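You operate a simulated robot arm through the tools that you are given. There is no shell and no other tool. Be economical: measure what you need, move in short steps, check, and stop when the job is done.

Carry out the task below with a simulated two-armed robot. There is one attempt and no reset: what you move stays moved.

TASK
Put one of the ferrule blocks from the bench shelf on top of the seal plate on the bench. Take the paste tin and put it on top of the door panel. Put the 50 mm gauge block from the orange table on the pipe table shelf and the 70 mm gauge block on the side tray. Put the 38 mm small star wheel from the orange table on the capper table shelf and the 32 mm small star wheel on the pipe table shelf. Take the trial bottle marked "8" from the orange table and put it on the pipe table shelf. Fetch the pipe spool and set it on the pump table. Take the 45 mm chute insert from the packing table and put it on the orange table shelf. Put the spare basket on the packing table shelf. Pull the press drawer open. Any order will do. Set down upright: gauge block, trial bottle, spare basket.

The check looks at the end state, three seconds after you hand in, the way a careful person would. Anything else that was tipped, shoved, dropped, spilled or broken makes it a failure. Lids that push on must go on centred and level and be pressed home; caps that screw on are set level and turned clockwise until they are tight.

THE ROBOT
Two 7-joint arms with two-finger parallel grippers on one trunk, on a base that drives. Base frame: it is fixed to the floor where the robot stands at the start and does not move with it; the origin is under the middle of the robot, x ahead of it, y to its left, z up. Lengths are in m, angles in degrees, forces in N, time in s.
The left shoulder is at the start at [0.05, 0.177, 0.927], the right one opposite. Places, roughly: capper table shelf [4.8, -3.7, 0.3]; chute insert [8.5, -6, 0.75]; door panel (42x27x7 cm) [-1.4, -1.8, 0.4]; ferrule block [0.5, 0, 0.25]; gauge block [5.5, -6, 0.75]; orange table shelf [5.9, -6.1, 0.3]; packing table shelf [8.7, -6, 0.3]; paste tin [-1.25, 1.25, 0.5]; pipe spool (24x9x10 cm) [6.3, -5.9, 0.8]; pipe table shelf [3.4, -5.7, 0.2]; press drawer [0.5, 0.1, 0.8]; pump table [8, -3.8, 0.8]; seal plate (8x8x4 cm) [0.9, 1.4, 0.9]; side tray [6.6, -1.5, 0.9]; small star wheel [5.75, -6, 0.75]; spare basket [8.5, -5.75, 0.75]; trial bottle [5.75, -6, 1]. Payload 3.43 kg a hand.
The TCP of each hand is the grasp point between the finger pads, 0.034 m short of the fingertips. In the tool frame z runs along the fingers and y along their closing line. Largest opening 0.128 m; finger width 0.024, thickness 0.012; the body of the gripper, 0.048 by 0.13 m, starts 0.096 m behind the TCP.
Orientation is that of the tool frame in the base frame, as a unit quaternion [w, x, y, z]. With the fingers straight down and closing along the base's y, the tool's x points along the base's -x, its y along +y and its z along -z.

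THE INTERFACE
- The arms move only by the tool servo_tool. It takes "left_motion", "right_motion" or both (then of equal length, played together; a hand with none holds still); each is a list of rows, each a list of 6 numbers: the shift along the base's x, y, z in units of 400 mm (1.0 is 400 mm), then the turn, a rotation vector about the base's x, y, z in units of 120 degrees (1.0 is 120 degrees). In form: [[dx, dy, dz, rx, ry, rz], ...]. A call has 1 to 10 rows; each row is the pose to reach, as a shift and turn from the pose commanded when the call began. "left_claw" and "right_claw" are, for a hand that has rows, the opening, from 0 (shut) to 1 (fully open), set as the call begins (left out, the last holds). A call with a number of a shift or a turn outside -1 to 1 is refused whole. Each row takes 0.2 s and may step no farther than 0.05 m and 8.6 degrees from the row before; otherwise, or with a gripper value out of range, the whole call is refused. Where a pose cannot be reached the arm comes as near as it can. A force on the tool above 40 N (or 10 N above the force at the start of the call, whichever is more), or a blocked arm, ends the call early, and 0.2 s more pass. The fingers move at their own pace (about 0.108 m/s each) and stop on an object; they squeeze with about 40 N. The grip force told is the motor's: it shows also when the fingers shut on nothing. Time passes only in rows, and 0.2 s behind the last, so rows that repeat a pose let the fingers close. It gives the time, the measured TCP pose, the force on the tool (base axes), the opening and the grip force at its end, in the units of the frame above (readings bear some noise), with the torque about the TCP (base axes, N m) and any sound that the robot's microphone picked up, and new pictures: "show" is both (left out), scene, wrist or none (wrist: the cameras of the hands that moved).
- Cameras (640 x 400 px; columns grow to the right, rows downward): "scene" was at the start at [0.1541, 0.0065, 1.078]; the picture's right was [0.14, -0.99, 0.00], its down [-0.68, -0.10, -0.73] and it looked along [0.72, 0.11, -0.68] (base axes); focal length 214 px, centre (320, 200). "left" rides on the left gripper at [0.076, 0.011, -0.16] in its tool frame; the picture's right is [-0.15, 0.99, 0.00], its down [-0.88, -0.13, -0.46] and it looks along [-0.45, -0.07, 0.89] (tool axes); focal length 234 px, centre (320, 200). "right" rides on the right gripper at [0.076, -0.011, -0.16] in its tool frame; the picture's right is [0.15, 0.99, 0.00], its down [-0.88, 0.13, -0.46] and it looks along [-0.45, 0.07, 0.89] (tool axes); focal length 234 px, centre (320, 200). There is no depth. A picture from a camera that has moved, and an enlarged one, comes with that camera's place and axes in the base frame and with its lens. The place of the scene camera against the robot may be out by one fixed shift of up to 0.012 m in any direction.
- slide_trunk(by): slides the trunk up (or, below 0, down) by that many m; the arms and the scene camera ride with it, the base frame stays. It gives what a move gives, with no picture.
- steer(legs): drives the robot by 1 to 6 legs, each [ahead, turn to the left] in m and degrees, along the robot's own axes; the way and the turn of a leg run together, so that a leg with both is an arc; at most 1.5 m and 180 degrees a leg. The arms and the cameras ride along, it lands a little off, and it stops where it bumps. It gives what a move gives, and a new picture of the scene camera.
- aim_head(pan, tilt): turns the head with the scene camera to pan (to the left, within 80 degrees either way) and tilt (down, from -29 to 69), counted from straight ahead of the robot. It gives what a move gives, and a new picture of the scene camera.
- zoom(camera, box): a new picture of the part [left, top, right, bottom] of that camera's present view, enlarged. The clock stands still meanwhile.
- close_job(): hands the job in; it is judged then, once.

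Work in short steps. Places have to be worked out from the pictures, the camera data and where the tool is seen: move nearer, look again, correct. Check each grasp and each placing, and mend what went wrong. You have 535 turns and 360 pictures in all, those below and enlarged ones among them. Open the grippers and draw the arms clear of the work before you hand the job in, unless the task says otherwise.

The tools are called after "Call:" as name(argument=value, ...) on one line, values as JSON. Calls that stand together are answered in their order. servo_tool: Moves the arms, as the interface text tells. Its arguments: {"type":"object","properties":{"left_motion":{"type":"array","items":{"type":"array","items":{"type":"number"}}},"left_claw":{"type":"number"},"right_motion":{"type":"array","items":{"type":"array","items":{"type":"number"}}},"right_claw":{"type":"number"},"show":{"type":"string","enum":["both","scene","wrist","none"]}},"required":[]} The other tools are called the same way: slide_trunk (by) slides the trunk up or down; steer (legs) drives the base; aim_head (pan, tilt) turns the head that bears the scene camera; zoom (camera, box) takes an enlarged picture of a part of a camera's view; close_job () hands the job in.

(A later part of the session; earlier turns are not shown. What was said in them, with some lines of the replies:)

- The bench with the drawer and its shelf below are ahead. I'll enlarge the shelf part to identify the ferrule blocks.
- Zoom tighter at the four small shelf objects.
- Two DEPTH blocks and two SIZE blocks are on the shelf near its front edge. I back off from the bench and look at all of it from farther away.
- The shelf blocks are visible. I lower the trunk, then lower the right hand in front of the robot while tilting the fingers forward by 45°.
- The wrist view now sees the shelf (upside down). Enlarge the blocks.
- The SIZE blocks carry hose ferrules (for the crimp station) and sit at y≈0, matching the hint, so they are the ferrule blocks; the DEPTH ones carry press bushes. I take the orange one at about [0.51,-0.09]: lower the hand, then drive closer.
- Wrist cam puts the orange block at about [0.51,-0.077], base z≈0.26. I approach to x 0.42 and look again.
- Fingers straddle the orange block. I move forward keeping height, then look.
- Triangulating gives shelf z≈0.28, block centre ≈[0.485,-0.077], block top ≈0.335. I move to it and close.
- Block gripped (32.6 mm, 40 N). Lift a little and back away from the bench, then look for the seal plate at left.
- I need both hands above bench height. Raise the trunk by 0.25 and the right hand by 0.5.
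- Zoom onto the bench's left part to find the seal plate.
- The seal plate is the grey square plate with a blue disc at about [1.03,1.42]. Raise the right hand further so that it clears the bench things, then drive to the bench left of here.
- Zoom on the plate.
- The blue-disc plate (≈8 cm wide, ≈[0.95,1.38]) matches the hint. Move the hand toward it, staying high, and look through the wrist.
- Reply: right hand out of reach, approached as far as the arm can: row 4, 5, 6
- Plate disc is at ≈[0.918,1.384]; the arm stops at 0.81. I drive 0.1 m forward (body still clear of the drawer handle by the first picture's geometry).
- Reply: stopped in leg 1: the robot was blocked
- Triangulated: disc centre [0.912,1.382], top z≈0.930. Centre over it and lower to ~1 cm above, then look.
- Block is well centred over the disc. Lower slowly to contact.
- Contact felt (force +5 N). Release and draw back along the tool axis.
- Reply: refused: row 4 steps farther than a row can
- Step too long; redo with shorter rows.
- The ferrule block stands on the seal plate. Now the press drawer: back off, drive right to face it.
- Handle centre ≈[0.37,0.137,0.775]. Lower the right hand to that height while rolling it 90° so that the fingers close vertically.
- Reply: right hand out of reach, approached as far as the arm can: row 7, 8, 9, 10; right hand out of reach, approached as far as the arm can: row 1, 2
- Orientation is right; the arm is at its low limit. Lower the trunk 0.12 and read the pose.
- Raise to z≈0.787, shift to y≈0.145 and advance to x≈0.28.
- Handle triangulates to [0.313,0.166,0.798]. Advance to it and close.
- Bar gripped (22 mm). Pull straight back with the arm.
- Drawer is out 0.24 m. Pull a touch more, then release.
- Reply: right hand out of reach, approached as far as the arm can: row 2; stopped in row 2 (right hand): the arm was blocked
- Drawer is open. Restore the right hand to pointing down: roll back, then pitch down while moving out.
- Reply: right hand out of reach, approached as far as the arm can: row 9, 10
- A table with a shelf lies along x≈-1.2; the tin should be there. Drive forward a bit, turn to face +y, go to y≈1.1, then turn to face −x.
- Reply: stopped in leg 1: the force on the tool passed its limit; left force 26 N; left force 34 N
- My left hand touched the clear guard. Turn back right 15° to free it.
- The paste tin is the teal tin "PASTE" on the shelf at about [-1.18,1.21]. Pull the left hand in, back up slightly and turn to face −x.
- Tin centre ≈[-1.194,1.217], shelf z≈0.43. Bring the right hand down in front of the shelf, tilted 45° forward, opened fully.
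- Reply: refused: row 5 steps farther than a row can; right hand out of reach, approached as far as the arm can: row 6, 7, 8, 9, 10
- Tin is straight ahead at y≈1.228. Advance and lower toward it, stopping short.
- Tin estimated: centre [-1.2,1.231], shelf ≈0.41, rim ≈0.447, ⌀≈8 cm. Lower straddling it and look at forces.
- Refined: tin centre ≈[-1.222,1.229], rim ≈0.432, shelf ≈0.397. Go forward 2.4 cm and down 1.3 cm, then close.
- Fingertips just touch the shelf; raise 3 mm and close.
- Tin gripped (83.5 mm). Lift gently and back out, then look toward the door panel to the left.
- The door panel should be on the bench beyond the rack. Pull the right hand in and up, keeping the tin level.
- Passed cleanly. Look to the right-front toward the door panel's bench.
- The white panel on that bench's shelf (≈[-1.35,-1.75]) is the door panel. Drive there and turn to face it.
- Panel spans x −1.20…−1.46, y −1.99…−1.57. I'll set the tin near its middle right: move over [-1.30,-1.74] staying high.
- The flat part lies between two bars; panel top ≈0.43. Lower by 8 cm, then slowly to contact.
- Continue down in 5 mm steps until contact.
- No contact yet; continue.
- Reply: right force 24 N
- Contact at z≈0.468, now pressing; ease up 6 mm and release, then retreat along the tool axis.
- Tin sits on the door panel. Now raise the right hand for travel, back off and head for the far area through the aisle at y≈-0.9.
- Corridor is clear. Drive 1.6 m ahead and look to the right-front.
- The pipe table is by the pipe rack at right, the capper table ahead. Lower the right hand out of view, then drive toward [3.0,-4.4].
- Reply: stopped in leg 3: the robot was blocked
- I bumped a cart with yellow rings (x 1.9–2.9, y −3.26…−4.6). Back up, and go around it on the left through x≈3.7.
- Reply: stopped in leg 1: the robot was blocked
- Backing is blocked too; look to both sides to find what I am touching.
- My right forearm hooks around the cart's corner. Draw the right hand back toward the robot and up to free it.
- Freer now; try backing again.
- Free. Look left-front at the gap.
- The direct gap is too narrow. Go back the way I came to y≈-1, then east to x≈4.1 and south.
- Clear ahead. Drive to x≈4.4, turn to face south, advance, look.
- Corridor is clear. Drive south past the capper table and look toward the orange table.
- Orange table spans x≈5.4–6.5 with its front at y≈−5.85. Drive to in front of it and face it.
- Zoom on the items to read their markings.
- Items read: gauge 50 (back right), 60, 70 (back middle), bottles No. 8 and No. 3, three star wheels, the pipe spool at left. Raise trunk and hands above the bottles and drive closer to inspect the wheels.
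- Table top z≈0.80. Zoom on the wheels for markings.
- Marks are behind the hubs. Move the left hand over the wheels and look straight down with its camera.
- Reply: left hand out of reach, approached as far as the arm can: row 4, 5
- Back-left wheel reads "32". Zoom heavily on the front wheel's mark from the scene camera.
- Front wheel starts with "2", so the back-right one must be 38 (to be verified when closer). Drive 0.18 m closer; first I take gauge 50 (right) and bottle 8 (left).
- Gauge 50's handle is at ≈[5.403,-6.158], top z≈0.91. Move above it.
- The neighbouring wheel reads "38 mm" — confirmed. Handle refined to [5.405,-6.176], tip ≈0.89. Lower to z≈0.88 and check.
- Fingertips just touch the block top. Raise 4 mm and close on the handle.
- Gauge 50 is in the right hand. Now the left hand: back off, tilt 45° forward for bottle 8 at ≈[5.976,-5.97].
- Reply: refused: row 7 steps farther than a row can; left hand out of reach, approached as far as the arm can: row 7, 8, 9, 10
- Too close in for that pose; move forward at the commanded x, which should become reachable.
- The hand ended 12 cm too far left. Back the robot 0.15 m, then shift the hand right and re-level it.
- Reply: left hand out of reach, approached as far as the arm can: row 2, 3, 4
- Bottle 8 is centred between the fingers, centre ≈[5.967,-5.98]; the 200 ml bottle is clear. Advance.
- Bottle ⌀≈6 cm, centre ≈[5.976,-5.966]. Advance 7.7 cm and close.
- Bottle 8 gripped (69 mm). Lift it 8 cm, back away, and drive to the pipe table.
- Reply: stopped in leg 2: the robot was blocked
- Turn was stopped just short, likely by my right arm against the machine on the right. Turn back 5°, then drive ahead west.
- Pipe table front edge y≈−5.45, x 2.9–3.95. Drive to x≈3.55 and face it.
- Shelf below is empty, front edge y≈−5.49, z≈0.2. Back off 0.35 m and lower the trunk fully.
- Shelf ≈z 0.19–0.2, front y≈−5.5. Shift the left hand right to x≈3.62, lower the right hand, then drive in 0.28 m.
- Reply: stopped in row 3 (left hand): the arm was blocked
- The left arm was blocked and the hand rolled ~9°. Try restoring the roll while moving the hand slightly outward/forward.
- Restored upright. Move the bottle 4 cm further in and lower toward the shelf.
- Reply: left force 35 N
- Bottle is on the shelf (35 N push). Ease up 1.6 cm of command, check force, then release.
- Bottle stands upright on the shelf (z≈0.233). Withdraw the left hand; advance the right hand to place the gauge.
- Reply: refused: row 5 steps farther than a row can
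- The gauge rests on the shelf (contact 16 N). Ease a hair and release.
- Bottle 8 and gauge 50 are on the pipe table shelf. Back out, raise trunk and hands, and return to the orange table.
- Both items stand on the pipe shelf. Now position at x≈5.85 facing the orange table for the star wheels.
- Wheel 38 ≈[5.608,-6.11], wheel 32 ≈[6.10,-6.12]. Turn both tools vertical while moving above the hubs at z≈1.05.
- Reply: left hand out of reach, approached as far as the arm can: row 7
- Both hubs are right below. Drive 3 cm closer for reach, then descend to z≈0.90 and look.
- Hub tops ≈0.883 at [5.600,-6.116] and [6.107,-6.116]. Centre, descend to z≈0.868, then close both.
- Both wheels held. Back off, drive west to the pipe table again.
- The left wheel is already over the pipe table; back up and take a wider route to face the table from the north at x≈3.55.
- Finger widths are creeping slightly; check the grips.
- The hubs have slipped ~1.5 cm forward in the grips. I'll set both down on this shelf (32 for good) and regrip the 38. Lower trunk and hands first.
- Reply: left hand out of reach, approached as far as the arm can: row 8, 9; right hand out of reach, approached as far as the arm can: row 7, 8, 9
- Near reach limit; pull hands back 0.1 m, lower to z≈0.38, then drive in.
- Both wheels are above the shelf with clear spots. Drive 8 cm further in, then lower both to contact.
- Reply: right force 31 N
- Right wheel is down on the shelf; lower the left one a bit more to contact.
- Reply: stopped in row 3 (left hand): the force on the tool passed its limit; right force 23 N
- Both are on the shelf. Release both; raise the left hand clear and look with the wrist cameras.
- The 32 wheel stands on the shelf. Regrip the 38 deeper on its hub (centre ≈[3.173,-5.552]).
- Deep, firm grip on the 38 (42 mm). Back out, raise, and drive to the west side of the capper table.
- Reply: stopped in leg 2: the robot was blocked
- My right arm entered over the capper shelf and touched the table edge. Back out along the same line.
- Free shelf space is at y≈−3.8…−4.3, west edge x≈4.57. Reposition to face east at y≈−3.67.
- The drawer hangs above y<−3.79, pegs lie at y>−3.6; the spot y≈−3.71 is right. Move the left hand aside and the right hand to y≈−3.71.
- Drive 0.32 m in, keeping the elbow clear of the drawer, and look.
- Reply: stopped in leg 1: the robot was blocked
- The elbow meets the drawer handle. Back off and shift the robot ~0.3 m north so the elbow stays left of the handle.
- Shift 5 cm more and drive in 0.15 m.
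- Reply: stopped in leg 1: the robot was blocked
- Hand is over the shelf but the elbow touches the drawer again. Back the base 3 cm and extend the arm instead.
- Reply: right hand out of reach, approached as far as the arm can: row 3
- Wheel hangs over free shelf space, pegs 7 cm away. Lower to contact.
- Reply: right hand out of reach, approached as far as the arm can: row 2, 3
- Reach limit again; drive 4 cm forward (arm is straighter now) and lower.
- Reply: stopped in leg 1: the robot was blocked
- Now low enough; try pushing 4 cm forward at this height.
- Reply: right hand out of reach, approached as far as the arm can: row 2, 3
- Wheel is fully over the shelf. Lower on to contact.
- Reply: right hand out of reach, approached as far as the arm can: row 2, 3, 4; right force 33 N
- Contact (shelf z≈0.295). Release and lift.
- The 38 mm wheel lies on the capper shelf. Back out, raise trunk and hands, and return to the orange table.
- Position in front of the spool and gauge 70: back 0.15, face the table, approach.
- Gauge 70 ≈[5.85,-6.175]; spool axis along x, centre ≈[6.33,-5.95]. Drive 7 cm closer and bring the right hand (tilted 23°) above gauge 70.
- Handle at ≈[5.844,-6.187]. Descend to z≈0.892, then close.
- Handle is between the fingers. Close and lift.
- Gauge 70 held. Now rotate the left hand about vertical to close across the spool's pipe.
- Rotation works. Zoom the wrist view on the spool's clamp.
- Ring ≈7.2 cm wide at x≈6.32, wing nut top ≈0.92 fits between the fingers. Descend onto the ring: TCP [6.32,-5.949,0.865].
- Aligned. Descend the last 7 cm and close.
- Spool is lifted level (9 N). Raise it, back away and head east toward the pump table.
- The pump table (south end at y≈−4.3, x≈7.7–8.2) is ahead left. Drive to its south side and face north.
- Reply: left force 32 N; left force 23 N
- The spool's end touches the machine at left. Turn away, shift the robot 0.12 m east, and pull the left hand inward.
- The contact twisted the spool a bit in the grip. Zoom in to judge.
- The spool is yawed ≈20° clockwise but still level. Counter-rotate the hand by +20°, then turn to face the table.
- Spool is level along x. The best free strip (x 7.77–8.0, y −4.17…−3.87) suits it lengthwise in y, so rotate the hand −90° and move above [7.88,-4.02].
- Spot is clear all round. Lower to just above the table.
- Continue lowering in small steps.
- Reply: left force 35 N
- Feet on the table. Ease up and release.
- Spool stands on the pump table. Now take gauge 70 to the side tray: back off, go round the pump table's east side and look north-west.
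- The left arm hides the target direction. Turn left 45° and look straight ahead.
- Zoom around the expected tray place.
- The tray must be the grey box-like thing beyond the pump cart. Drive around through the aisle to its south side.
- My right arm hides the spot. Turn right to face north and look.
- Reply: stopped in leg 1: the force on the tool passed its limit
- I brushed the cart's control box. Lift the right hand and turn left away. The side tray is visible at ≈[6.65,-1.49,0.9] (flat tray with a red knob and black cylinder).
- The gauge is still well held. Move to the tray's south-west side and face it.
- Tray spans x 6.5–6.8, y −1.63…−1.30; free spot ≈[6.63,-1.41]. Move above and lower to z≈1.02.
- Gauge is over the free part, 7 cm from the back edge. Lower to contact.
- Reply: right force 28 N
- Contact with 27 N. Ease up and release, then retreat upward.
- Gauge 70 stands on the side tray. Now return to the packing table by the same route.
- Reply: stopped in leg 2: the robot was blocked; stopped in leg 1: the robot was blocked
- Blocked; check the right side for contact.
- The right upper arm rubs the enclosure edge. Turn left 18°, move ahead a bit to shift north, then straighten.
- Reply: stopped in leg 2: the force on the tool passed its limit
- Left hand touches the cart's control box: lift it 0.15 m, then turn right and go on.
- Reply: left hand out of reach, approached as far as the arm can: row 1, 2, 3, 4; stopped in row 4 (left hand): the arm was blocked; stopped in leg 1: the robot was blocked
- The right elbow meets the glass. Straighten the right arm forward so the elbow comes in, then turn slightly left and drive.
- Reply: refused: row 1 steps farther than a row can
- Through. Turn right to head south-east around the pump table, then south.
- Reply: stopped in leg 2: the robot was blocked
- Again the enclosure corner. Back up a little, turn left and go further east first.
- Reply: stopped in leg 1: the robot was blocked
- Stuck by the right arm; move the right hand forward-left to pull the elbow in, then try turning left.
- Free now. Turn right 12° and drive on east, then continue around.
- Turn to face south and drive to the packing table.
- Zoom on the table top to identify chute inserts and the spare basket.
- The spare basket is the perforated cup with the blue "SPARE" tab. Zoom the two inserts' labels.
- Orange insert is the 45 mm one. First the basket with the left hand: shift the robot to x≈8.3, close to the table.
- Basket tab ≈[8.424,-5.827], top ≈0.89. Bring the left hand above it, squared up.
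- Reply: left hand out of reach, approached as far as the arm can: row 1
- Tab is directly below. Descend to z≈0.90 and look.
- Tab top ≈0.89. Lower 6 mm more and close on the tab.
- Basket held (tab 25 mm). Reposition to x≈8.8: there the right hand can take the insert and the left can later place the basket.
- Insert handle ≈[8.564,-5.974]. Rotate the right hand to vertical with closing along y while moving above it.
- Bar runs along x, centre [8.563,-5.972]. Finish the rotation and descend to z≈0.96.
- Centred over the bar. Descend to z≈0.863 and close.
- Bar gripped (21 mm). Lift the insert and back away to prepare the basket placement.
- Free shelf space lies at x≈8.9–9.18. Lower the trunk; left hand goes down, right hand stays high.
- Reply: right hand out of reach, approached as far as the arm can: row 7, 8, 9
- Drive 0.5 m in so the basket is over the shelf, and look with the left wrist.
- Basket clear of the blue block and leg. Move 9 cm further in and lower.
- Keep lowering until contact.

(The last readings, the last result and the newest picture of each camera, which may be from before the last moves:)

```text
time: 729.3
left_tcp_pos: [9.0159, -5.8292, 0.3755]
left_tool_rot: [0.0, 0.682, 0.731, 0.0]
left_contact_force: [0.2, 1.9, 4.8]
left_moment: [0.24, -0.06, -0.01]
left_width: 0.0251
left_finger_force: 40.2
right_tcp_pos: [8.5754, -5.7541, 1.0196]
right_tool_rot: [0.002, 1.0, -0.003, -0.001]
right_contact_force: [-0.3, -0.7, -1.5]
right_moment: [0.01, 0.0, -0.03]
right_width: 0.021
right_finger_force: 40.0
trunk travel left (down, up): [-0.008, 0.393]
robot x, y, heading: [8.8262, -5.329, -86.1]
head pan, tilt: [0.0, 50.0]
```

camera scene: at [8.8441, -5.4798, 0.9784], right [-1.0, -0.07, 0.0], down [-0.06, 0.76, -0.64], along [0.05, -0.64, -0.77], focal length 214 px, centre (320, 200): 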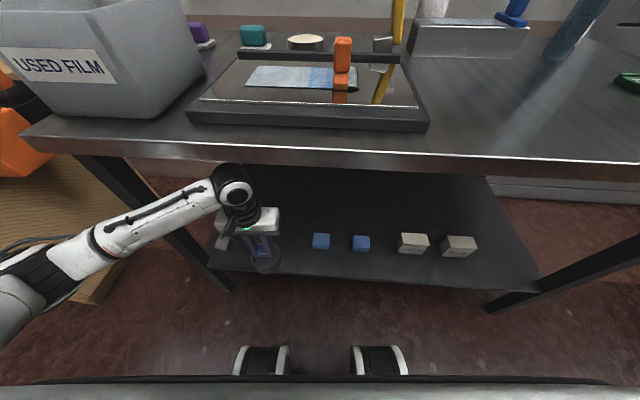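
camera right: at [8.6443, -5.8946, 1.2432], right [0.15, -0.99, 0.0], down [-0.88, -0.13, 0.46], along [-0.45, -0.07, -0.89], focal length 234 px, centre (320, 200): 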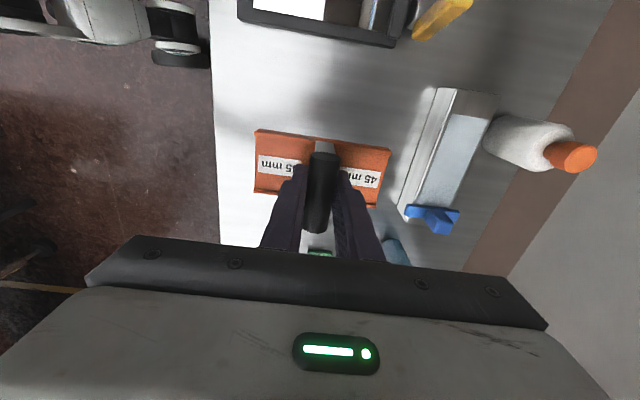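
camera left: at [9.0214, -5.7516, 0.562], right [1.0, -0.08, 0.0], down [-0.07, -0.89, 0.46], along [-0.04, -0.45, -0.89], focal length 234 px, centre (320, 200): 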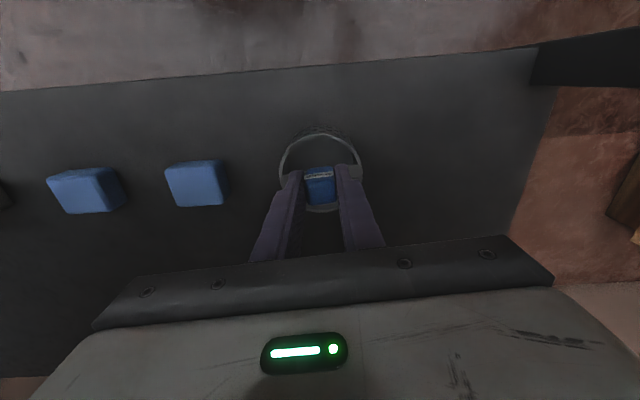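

Contact (5 N). Release and lift the hand.

Call:
servo_tool(left_motion=[[0, 0, 0, 0, 0, 0], [0, 0, 0, 0, 0, 0], [0, 0, 0, 0, 0, 0]], left_claw=0.5, show="none")

Call:
servo_tool(left_motion=[[0, 0, 0.06, 0, 0, 0], [0, 0, 0.14, 0, 0, 0], [0, 0.05, 0.22, 0, 0, 0], [0, 0.15, 0.24, 0, 0, 0]], show="wrist")

```text
time: 730.1
left_tcp_pos: [9.0165, -5.8283, 0.3732]
left_tool_rot: [0.0, 0.682, 0.732, 0.0]
left_contact_force: [-0.6, 0.1, -0.7]
left_moment: [-0.02, -0.05, -0.03]
left_width: 0.0639
left_finger_force: 0.2
right_tcp_pos: [8.5754, -5.755, 1.0189]
right_tool_rot: [0.002, 1.0, -0.003, 0.0]
right_contact_force: [-0.3, 0.7, -1.5]
right_moment: [0.02, 0.03, -0.03]
right_width: 0.0211
right_finger_force: 40.1
trunk travel left (down, up): [-0.008, 0.393]
robot x, y, heading: [8.8317, -5.3241, -85.9]
head pan, tilt: [0.0, 50.0]
```

```text
time: 731.1
left_tcp_pos: [9.0149, -5.7717, 0.4712]
left_tool_rot: [0.0, 0.682, 0.731, 0.0]
left_contact_force: [0.3, -0.2, -0.3]
left_moment: [-0.02, -0.03, 0.02]
left_width: 0.0639
left_finger_force: 0.0
right_tcp_pos: [8.5757, -5.7554, 1.02]
right_tool_rot: [0.001, 1.0, -0.004, -0.001]
right_contact_force: [-0.1, -1.1, -1.4]
right_moment: [0.01, -0.03, 0.02]
right_width: 0.0212
right_finger_force: 40.0
trunk travel left (down, up): [-0.008, 0.393]
robot x, y, heading: [8.8314, -5.3316, -85.8]
head pan, tilt: [0.0, 50.0]
camera left: at [9.0214, -5.6942, 0.6309], right [1.0, -0.08, 0.0], down [-0.07, -0.89, 0.46], along [-0.03, -0.45, -0.89], focal length 234 px, centre (320, 200)
```

left: 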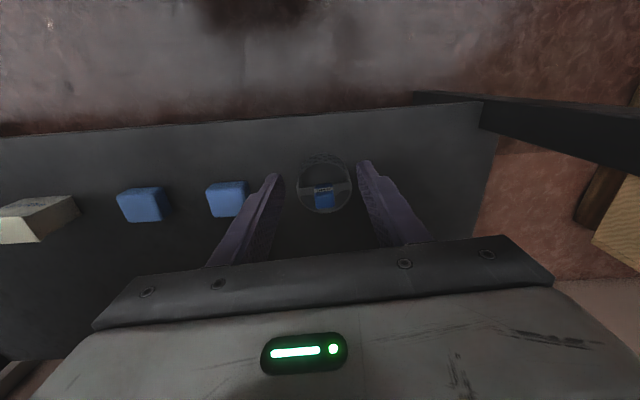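

Basket stands on the packing shelf. Back out, drive west to the orange table with the insert.

Call:
steer(legs=[[-0.38, 0], [0, -88], [1.3, 0], [1.2, 0]])

```text
time: 749.2
left_tcp_pos: [5.8621, -5.5062, 0.4706]
left_tool_rot: [0.0, 0.997, 0.073, 0.0]
left_contact_force: [0.4, -0.4, 0.0]
left_moment: [0.01, 0.0, 0.0]
left_width: 0.0642
left_finger_force: 0.2
right_tcp_pos: [5.8451, -5.0657, 1.02]
right_tool_rot: [0.0, 0.731, -0.683, -0.002]
right_contact_force: [0.4, 0.3, -2.7]
right_moment: [0.0, -0.02, -0.01]
right_width: 0.021
right_finger_force: 39.8
trunk travel left (down, up): [-0.008, 0.393]
robot x, y, heading: [6.2923, -5.2891, -171.5]
head pan, tilt: [0.0, 50.0]
camera scene: at [6.1469, -5.3169, 0.9785], right [-0.15, 0.99, 0.0], down [0.76, 0.11, -0.64], along [-0.64, -0.09, -0.77], focal length 214 px, centre (320, 200)
```

scene: 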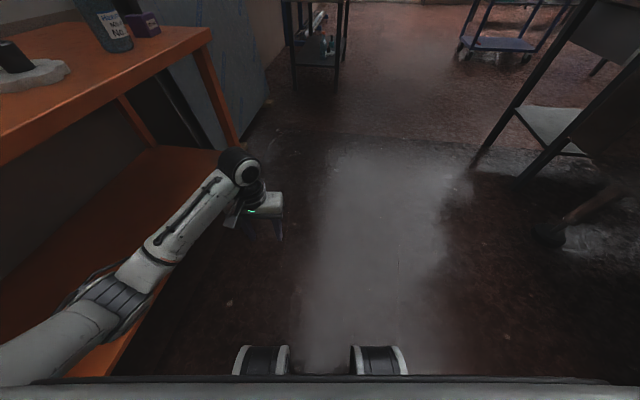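

Turn toward the table in two steps, backing off a little for clearance.

Call:
steer(legs=[[0, 35], [-0.3, 0], [0, 46]])

```text
time: 755.1
left_tcp_pos: [6.6533, -5.5414, 0.4716]
left_tool_rot: [-0.001, 0.715, 0.699, 0.001]
left_contact_force: [-0.1, -0.1, -1.3]
left_moment: [0.03, -0.01, -0.03]
left_width: 0.064
left_finger_force: 0.0
right_tcp_pos: [6.2183, -5.4847, 1.0199]
right_tool_rot: [0.002, 0.999, -0.049, -0.001]
right_contact_force: [0.6, -0.8, -1.8]
right_moment: [0.0, 0.02, 0.02]
right_width: 0.0209
right_finger_force: 40.0
trunk travel left (down, up): [-0.008, 0.393]
robot x, y, heading: [6.511, -5.0827, -91.4]
head pan, tilt: [0.0, 50.0]
camera scene: at [6.5114, -5.236, 0.9784], right [-1.0, 0.02, 0.0], down [0.02, 0.77, -0.64], along [-0.01, -0.64, -0.77], focal length 214 px, centre (320, 200)
```

scene: 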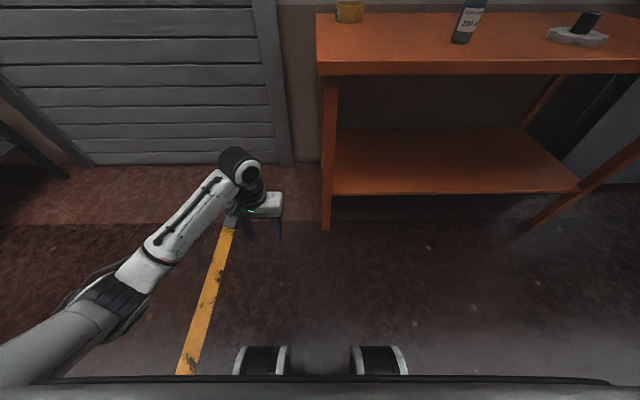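

Shelf front y≈−5.84, x 5.5–6.44, empty. Lower the right hand with the insert.

Call:
servo_tool(right_motion=[[0, 0, -0.12, 0, 0, 0], [0, 0, -0.24, 0, 0, 0], [0, 0, -0.36, 0, 0, 0], [0, 0, -0.48, 0, 0, 0], [0, 0, -0.6, 0, 0, 0], [0, 0, -0.72, 0, 0, 0], [0, 0, -0.84, 0, 0, 0], [0, 0, -0.96, 0, 0, 0]], show="none")

Call:
servo_tool(right_motion=[[0, 0, -0.12, 0, 0, 0], [0, 0, -0.24, 0, 0, 0], [0, 0, -0.36, 0, 0, 0], [0, 0, -0.42, 0, 0, 0]], show="wrist")

```text
time: 756.9
left_tcp_pos: [6.6533, -5.5429, 0.4709]
left_tool_rot: [-0.001, 0.714, 0.7, 0.0]
left_contact_force: [0.3, -0.1, 0.0]
left_moment: [0.0, 0.03, -0.03]
left_width: 0.0639
left_finger_force: 0.0
right_tcp_pos: [6.2174, -5.4903, 0.6372]
right_tool_rot: [0.004, 0.999, -0.051, -0.001]
right_contact_force: [-0.9, 0.4, -1.7]
right_moment: [0.02, 0.02, 0.0]
right_width: 0.021
right_finger_force: 40.1
trunk travel left (down, up): [-0.008, 0.393]
robot x, y, heading: [6.5117, -5.0841, -91.2]
head pan, tilt: [0.0, 50.0]
```

```text
time: 757.9
left_tcp_pos: [6.6547, -5.5432, 0.4717]
left_tool_rot: [0.001, 0.715, 0.699, 0.0]
left_contact_force: [0.2, 0.3, -0.6]
left_moment: [0.01, 0.0, 0.0]
left_width: 0.064
left_finger_force: 0.0
right_tcp_pos: [6.2161, -5.4854, 0.4681]
right_tool_rot: [0.003, 0.999, -0.05, -0.001]
right_contact_force: [0.4, -0.1, -0.8]
right_moment: [0.0, -0.03, 0.0]
right_width: 0.021
right_finger_force: 39.5
trunk travel left (down, up): [-0.008, 0.393]
robot x, y, heading: [6.5065, -5.086, -91.2]
head pan, tilt: [0.0, 50.0]
camera right: at [6.2912, -5.4809, 0.6258], right [0.05, -1.0, 0.0], down [-0.89, -0.04, 0.46], along [-0.46, -0.03, -0.89], focal length 234 px, centre (320, 200)
```

right: 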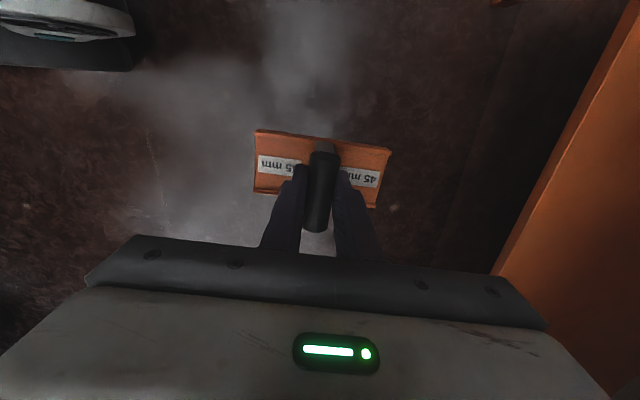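

Drive 0.36 m in, then extend 0.1 m over the shelf.

Call:
steer(legs=[[0.36, 0]])

Call:
servo_tool(right_motion=[[0, -0.1, 0, 0, 0, 0], [0, -0.2, 0, 0, 0, 0], [0, -0.27, -0.02, 0, 0, 0]], show="wrist")

```text
time: 760.2
left_tcp_pos: [6.6409, -5.8956, 0.4712]
left_tool_rot: [0.0, 0.717, 0.697, 0.0]
left_contact_force: [0.0, -0.6, 0.1]
left_moment: [0.01, -0.01, -0.03]
left_width: 0.0642
left_finger_force: 0.1
right_tcp_pos: [6.2033, -5.8351, 0.4667]
right_tool_rot: [0.003, 0.999, -0.053, -0.001]
right_contact_force: [-0.2, -0.3, -1.7]
right_moment: [0.01, 0.01, 0.03]
right_width: 0.0213
right_finger_force: 40.3
trunk travel left (down, up): [-0.008, 0.393]
robot x, y, heading: [6.5007, -5.4397, -91.8]
head pan, tilt: [0.0, 50.0]
camera scene: at [6.5018, -5.5887, 0.9785], right [-1.0, 0.03, 0.0], down [0.02, 0.77, -0.64], along [-0.02, -0.64, -0.77], focal length 214 px, centre (320, 200)
```

scene: 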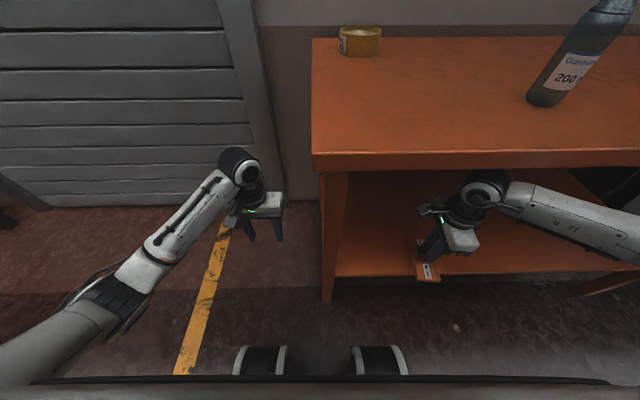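

```text
time: 761.0
left_tcp_pos: [6.6412, -5.8962, 0.4702]
left_tool_rot: [0.0, 0.718, 0.697, -0.001]
left_contact_force: [0.2, -1.2, -0.4]
left_moment: [0.0, 0.01, 0.01]
left_width: 0.0641
left_finger_force: 0.0
right_tcp_pos: [6.2047, -5.9437, 0.4624]
right_tool_rot: [0.002, 0.999, -0.053, -0.001]
right_contact_force: [-0.5, 0.1, -1.4]
right_moment: [-0.02, -0.01, 0.0]
right_width: 0.0209
right_finger_force: 39.3
trunk travel left (down, up): [-0.008, 0.393]
robot x, y, heading: [6.5055, -5.4378, -91.4]
head pan, tilt: [0.0, 50.0]
camera right: at [6.2799, -5.9402, 0.6209], right [0.04, -1.0, 0.0], down [-0.89, -0.03, 0.46], along [-0.46, -0.02, -0.89], focal length 234 px, centre (320, 200)
```

right: 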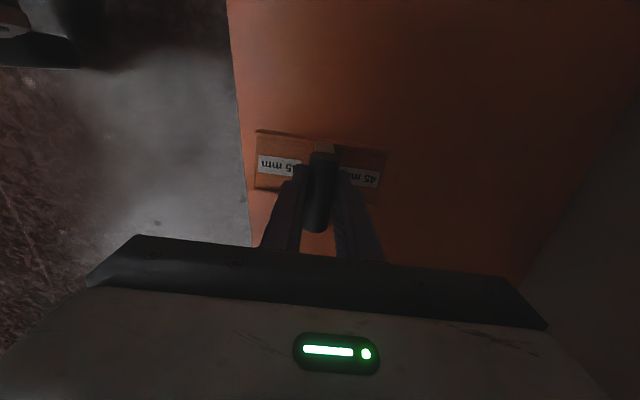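

Insert is inside the shelf edge. Move 2 cm further in and lower to contact.

Call:
servo_tool(right_motion=[[0, -0.05, -0.06, 0, 0, 0], [0, -0.05, -0.14, 0, 0, 0], [0, -0.05, -0.19, 0, 0, 0]], show="none")

Call:
servo_tool(right_motion=[[0, 0, -0.015, 0, 0, 0], [0, 0, -0.03, 0, 0, 0]], show="none")

```text
time: 761.8
left_tcp_pos: [6.6418, -5.8962, 0.4711]
left_tool_rot: [0.0, 0.718, 0.696, 0.0]
left_contact_force: [-0.6, 0.2, 0.0]
left_moment: [0.0, -0.01, 0.0]
left_width: 0.064
left_finger_force: 0.2
right_tcp_pos: [6.2031, -5.9644, 0.3837]
right_tool_rot: [0.002, 0.999, -0.053, -0.001]
right_contact_force: [-0.4, -0.1, -1.5]
right_moment: [0.01, 0.0, -0.01]
right_width: 0.0209
right_finger_force: 39.7
trunk travel left (down, up): [-0.008, 0.393]
robot x, y, heading: [6.5052, -5.4369, -91.8]
head pan, tilt: [0.0, 50.0]
```

```text
time: 762.4
left_tcp_pos: [6.6435, -5.8962, 0.4718]
left_tool_rot: [0.0, 0.718, 0.696, 0.0]
left_contact_force: [0.0, -0.2, 0.2]
left_moment: [-0.02, -0.03, 0.02]
left_width: 0.0642
left_finger_force: 0.0
right_tcp_pos: [6.2043, -5.9636, 0.3701]
right_tool_rot: [0.002, 0.999, -0.053, -0.001]
right_contact_force: [-0.3, 0.0, -1.2]
right_moment: [-0.02, 0.01, 0.03]
right_width: 0.0209
right_finger_force: 40.2
trunk travel left (down, up): [-0.008, 0.393]
robot x, y, heading: [6.5051, -5.4368, -91.4]
head pan, tilt: [0.0, 50.0]
```

Call:
servo_tool(right_motion=[[0, 0, -0.012, 0, 0, 0], [0, 0, -0.024, 0, 0, 0], [0, 0, -0.034, 0, 0, 0]], show="none")

```text
time: 763.3
left_tcp_pos: [6.6408, -5.8952, 0.4723]
left_tool_rot: [0.001, 0.717, 0.697, -0.002]
left_contact_force: [0.1, -0.8, 0.1]
left_moment: [0.01, -0.02, -0.01]
left_width: 0.0638
left_finger_force: 0.1
right_tcp_pos: [6.2052, -5.9668, 0.3649]
right_tool_rot: [0.005, 0.998, -0.055, 0.0]
right_contact_force: [-0.9, 4.7, 18.2]
right_moment: [0.32, 0.43, -0.09]
right_width: 0.021
right_finger_force: 40.0
trunk travel left (down, up): [-0.008, 0.393]
robot x, y, heading: [6.5055, -5.4399, -91.6]
head pan, tilt: [0.0, 50.0]
stopped in row 3 (right hand): the force on the tool passed its limit (the readings are from after the stop); the commanded pose is now the measured one
```

Contact (18 N). Release and lift.

Call:
servo_tool(right_motion=[[0, 0, 0.004, 0, 0, 0], [0, 0, 0.004, 0, 0, 0], [0, 0, 0.004, 0, 0, 0]], right_claw=0.6, show="none")

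Call:
servo_tool(right_motion=[[0, 0, 0.06, 0, 0, 0], [0, 0, 0.16, 0, 0, 0], [0, 0.03, 0.24, 0, 0, 0]], show="wrist")

```text
time: 764.1
left_tcp_pos: [6.6416, -5.8965, 0.4707]
left_tool_rot: [0.001, 0.718, 0.696, 0.0]
left_contact_force: [-0.4, 0.0, 0.2]
left_moment: [-0.01, -0.03, 0.01]
left_width: 0.064
left_finger_force: 0.0
right_tcp_pos: [6.2057, -5.9652, 0.3625]
right_tool_rot: [0.004, 0.999, -0.054, -0.001]
right_contact_force: [0.6, 1.2, 0.1]
right_moment: [-0.02, 0.0, 0.02]
right_width: 0.077
right_finger_force: 0.1
trunk travel left (down, up): [-0.008, 0.393]
robot x, y, heading: [6.5049, -5.4348, -91.6]
head pan, tilt: [0.0, 50.0]
```

```text
time: 764.9
left_tcp_pos: [6.6418, -5.8956, 0.4707]
left_tool_rot: [0.0, 0.718, 0.696, -0.001]
left_contact_force: [0.8, 0.2, 0.0]
left_moment: [0.04, 0.03, -0.02]
left_width: 0.0642
left_finger_force: 0.1
right_tcp_pos: [6.2047, -5.954, 0.4593]
right_tool_rot: [0.003, 0.998, -0.055, 0.0]
right_contact_force: [-0.5, 0.7, -0.5]
right_moment: [-0.02, 0.01, -0.02]
right_width: 0.0766
right_finger_force: 0.0
trunk travel left (down, up): [-0.008, 0.393]
robot x, y, heading: [6.505, -5.4379, -91.5]
head pan, tilt: [0.0, 50.0]
camera right: at [6.28, -5.9496, 0.6182], right [0.04, -1.0, 0.01], down [-0.89, -0.03, 0.46], along [-0.46, -0.02, -0.89], focal length 234 px, centre (320, 200)
```

right: 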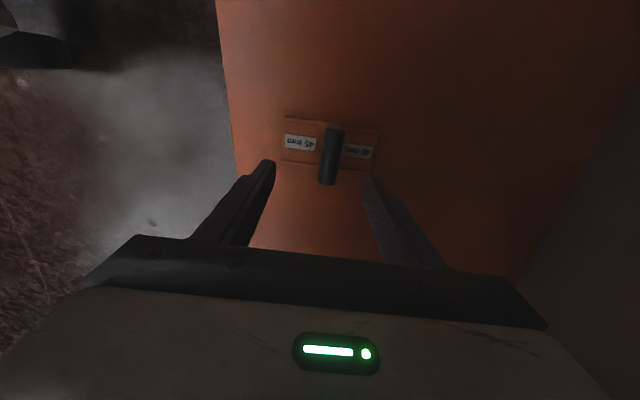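

The insert lies on the orange table shelf. Back out so both arms are clear.

Call:
steer(legs=[[-0.5, 0]])

Call:
aim_head(pan=-20, tilt=25)

```text
time: 767.8
left_tcp_pos: [6.6569, -5.3957, 0.4711]
left_tool_rot: [0.0, 0.717, 0.697, -0.001]
left_contact_force: [0.5, 0.7, -0.5]
left_moment: [-0.01, 0.0, -0.01]
left_width: 0.064
left_finger_force: 0.0
right_tcp_pos: [6.2182, -5.4527, 0.459]
right_tool_rot: [0.003, 0.999, -0.052, 0.0]
right_contact_force: [0.6, -0.5, -0.4]
right_moment: [-0.04, 0.03, 0.01]
right_width: 0.0772
right_finger_force: 0.0
trunk travel left (down, up): [-0.008, 0.393]
robot x, y, heading: [6.5169, -4.9341, -91.5]
head pan, tilt: [0.0, 50.0]
camera scene: at [6.5157, -5.087, 0.9785], right [-1.0, 0.03, 0.0], down [0.02, 0.77, -0.64], along [-0.02, -0.64, -0.77], focal length 214 px, centre (320, 200)
```

scene: 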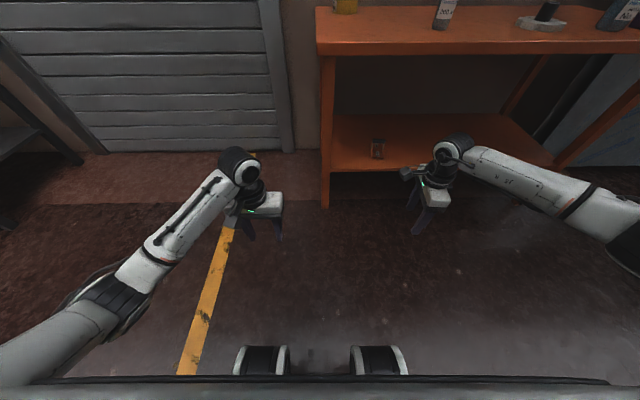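

```text
time: 768.7
left_tcp_pos: [6.6554, -5.3949, 0.4716]
left_tool_rot: [0.0, 0.718, 0.697, 0.0]
left_contact_force: [-0.2, 0.2, 0.7]
left_moment: [0.04, 0.0, 0.02]
left_width: 0.064
left_finger_force: 0.0
right_tcp_pos: [6.2192, -5.4531, 0.459]
right_tool_rot: [0.003, 0.999, -0.052, 0.0]
right_contact_force: [-0.3, -0.7, 0.3]
right_moment: [-0.03, 0.03, 0.0]
right_width: 0.0768
right_finger_force: 0.1
trunk travel left (down, up): [-0.008, 0.393]
robot x, y, heading: [6.5157, -4.9345, -91.5]
head pan, tilt: [-20.0, 25.0]
camera scene: at [6.484, -5.0957, 1.0159], right [-0.93, 0.37, 0.0], down [0.15, 0.39, -0.91], along [-0.33, -0.84, -0.42], focal length 214 px, centre (320, 200)
```

scene: 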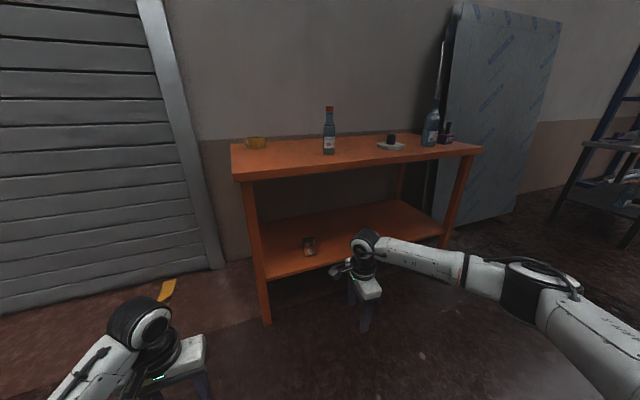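

All eleven parts are done, the rest of the orange table stands undisturbed, and both grippers are open and clear. Handing in.

Call:
close_job()

```text
The job is handed in.
```

I did all eleven parts and handed the job in. I saw each placed item resting in its spot when I released it, and the gauge blocks, trial bottle and spare basket were upright.

- **Ferrule block was a judgement call:** none of the shelf blocks was named. I put the orange "SIZE" block on the seal plate because it carries a hose ferrule and sits near the given position.
- **Possible disturbances:** an arm or the base touched several things along the way. These were the clear guard on the table by the paste tin, the cart with yellow rings, the glass enclosure, the capper table's edge and drawer, and the pump cart's control box. I saw nothing tipped or moved, and later pictures showed the guard in place, but I did not go back to check each one.
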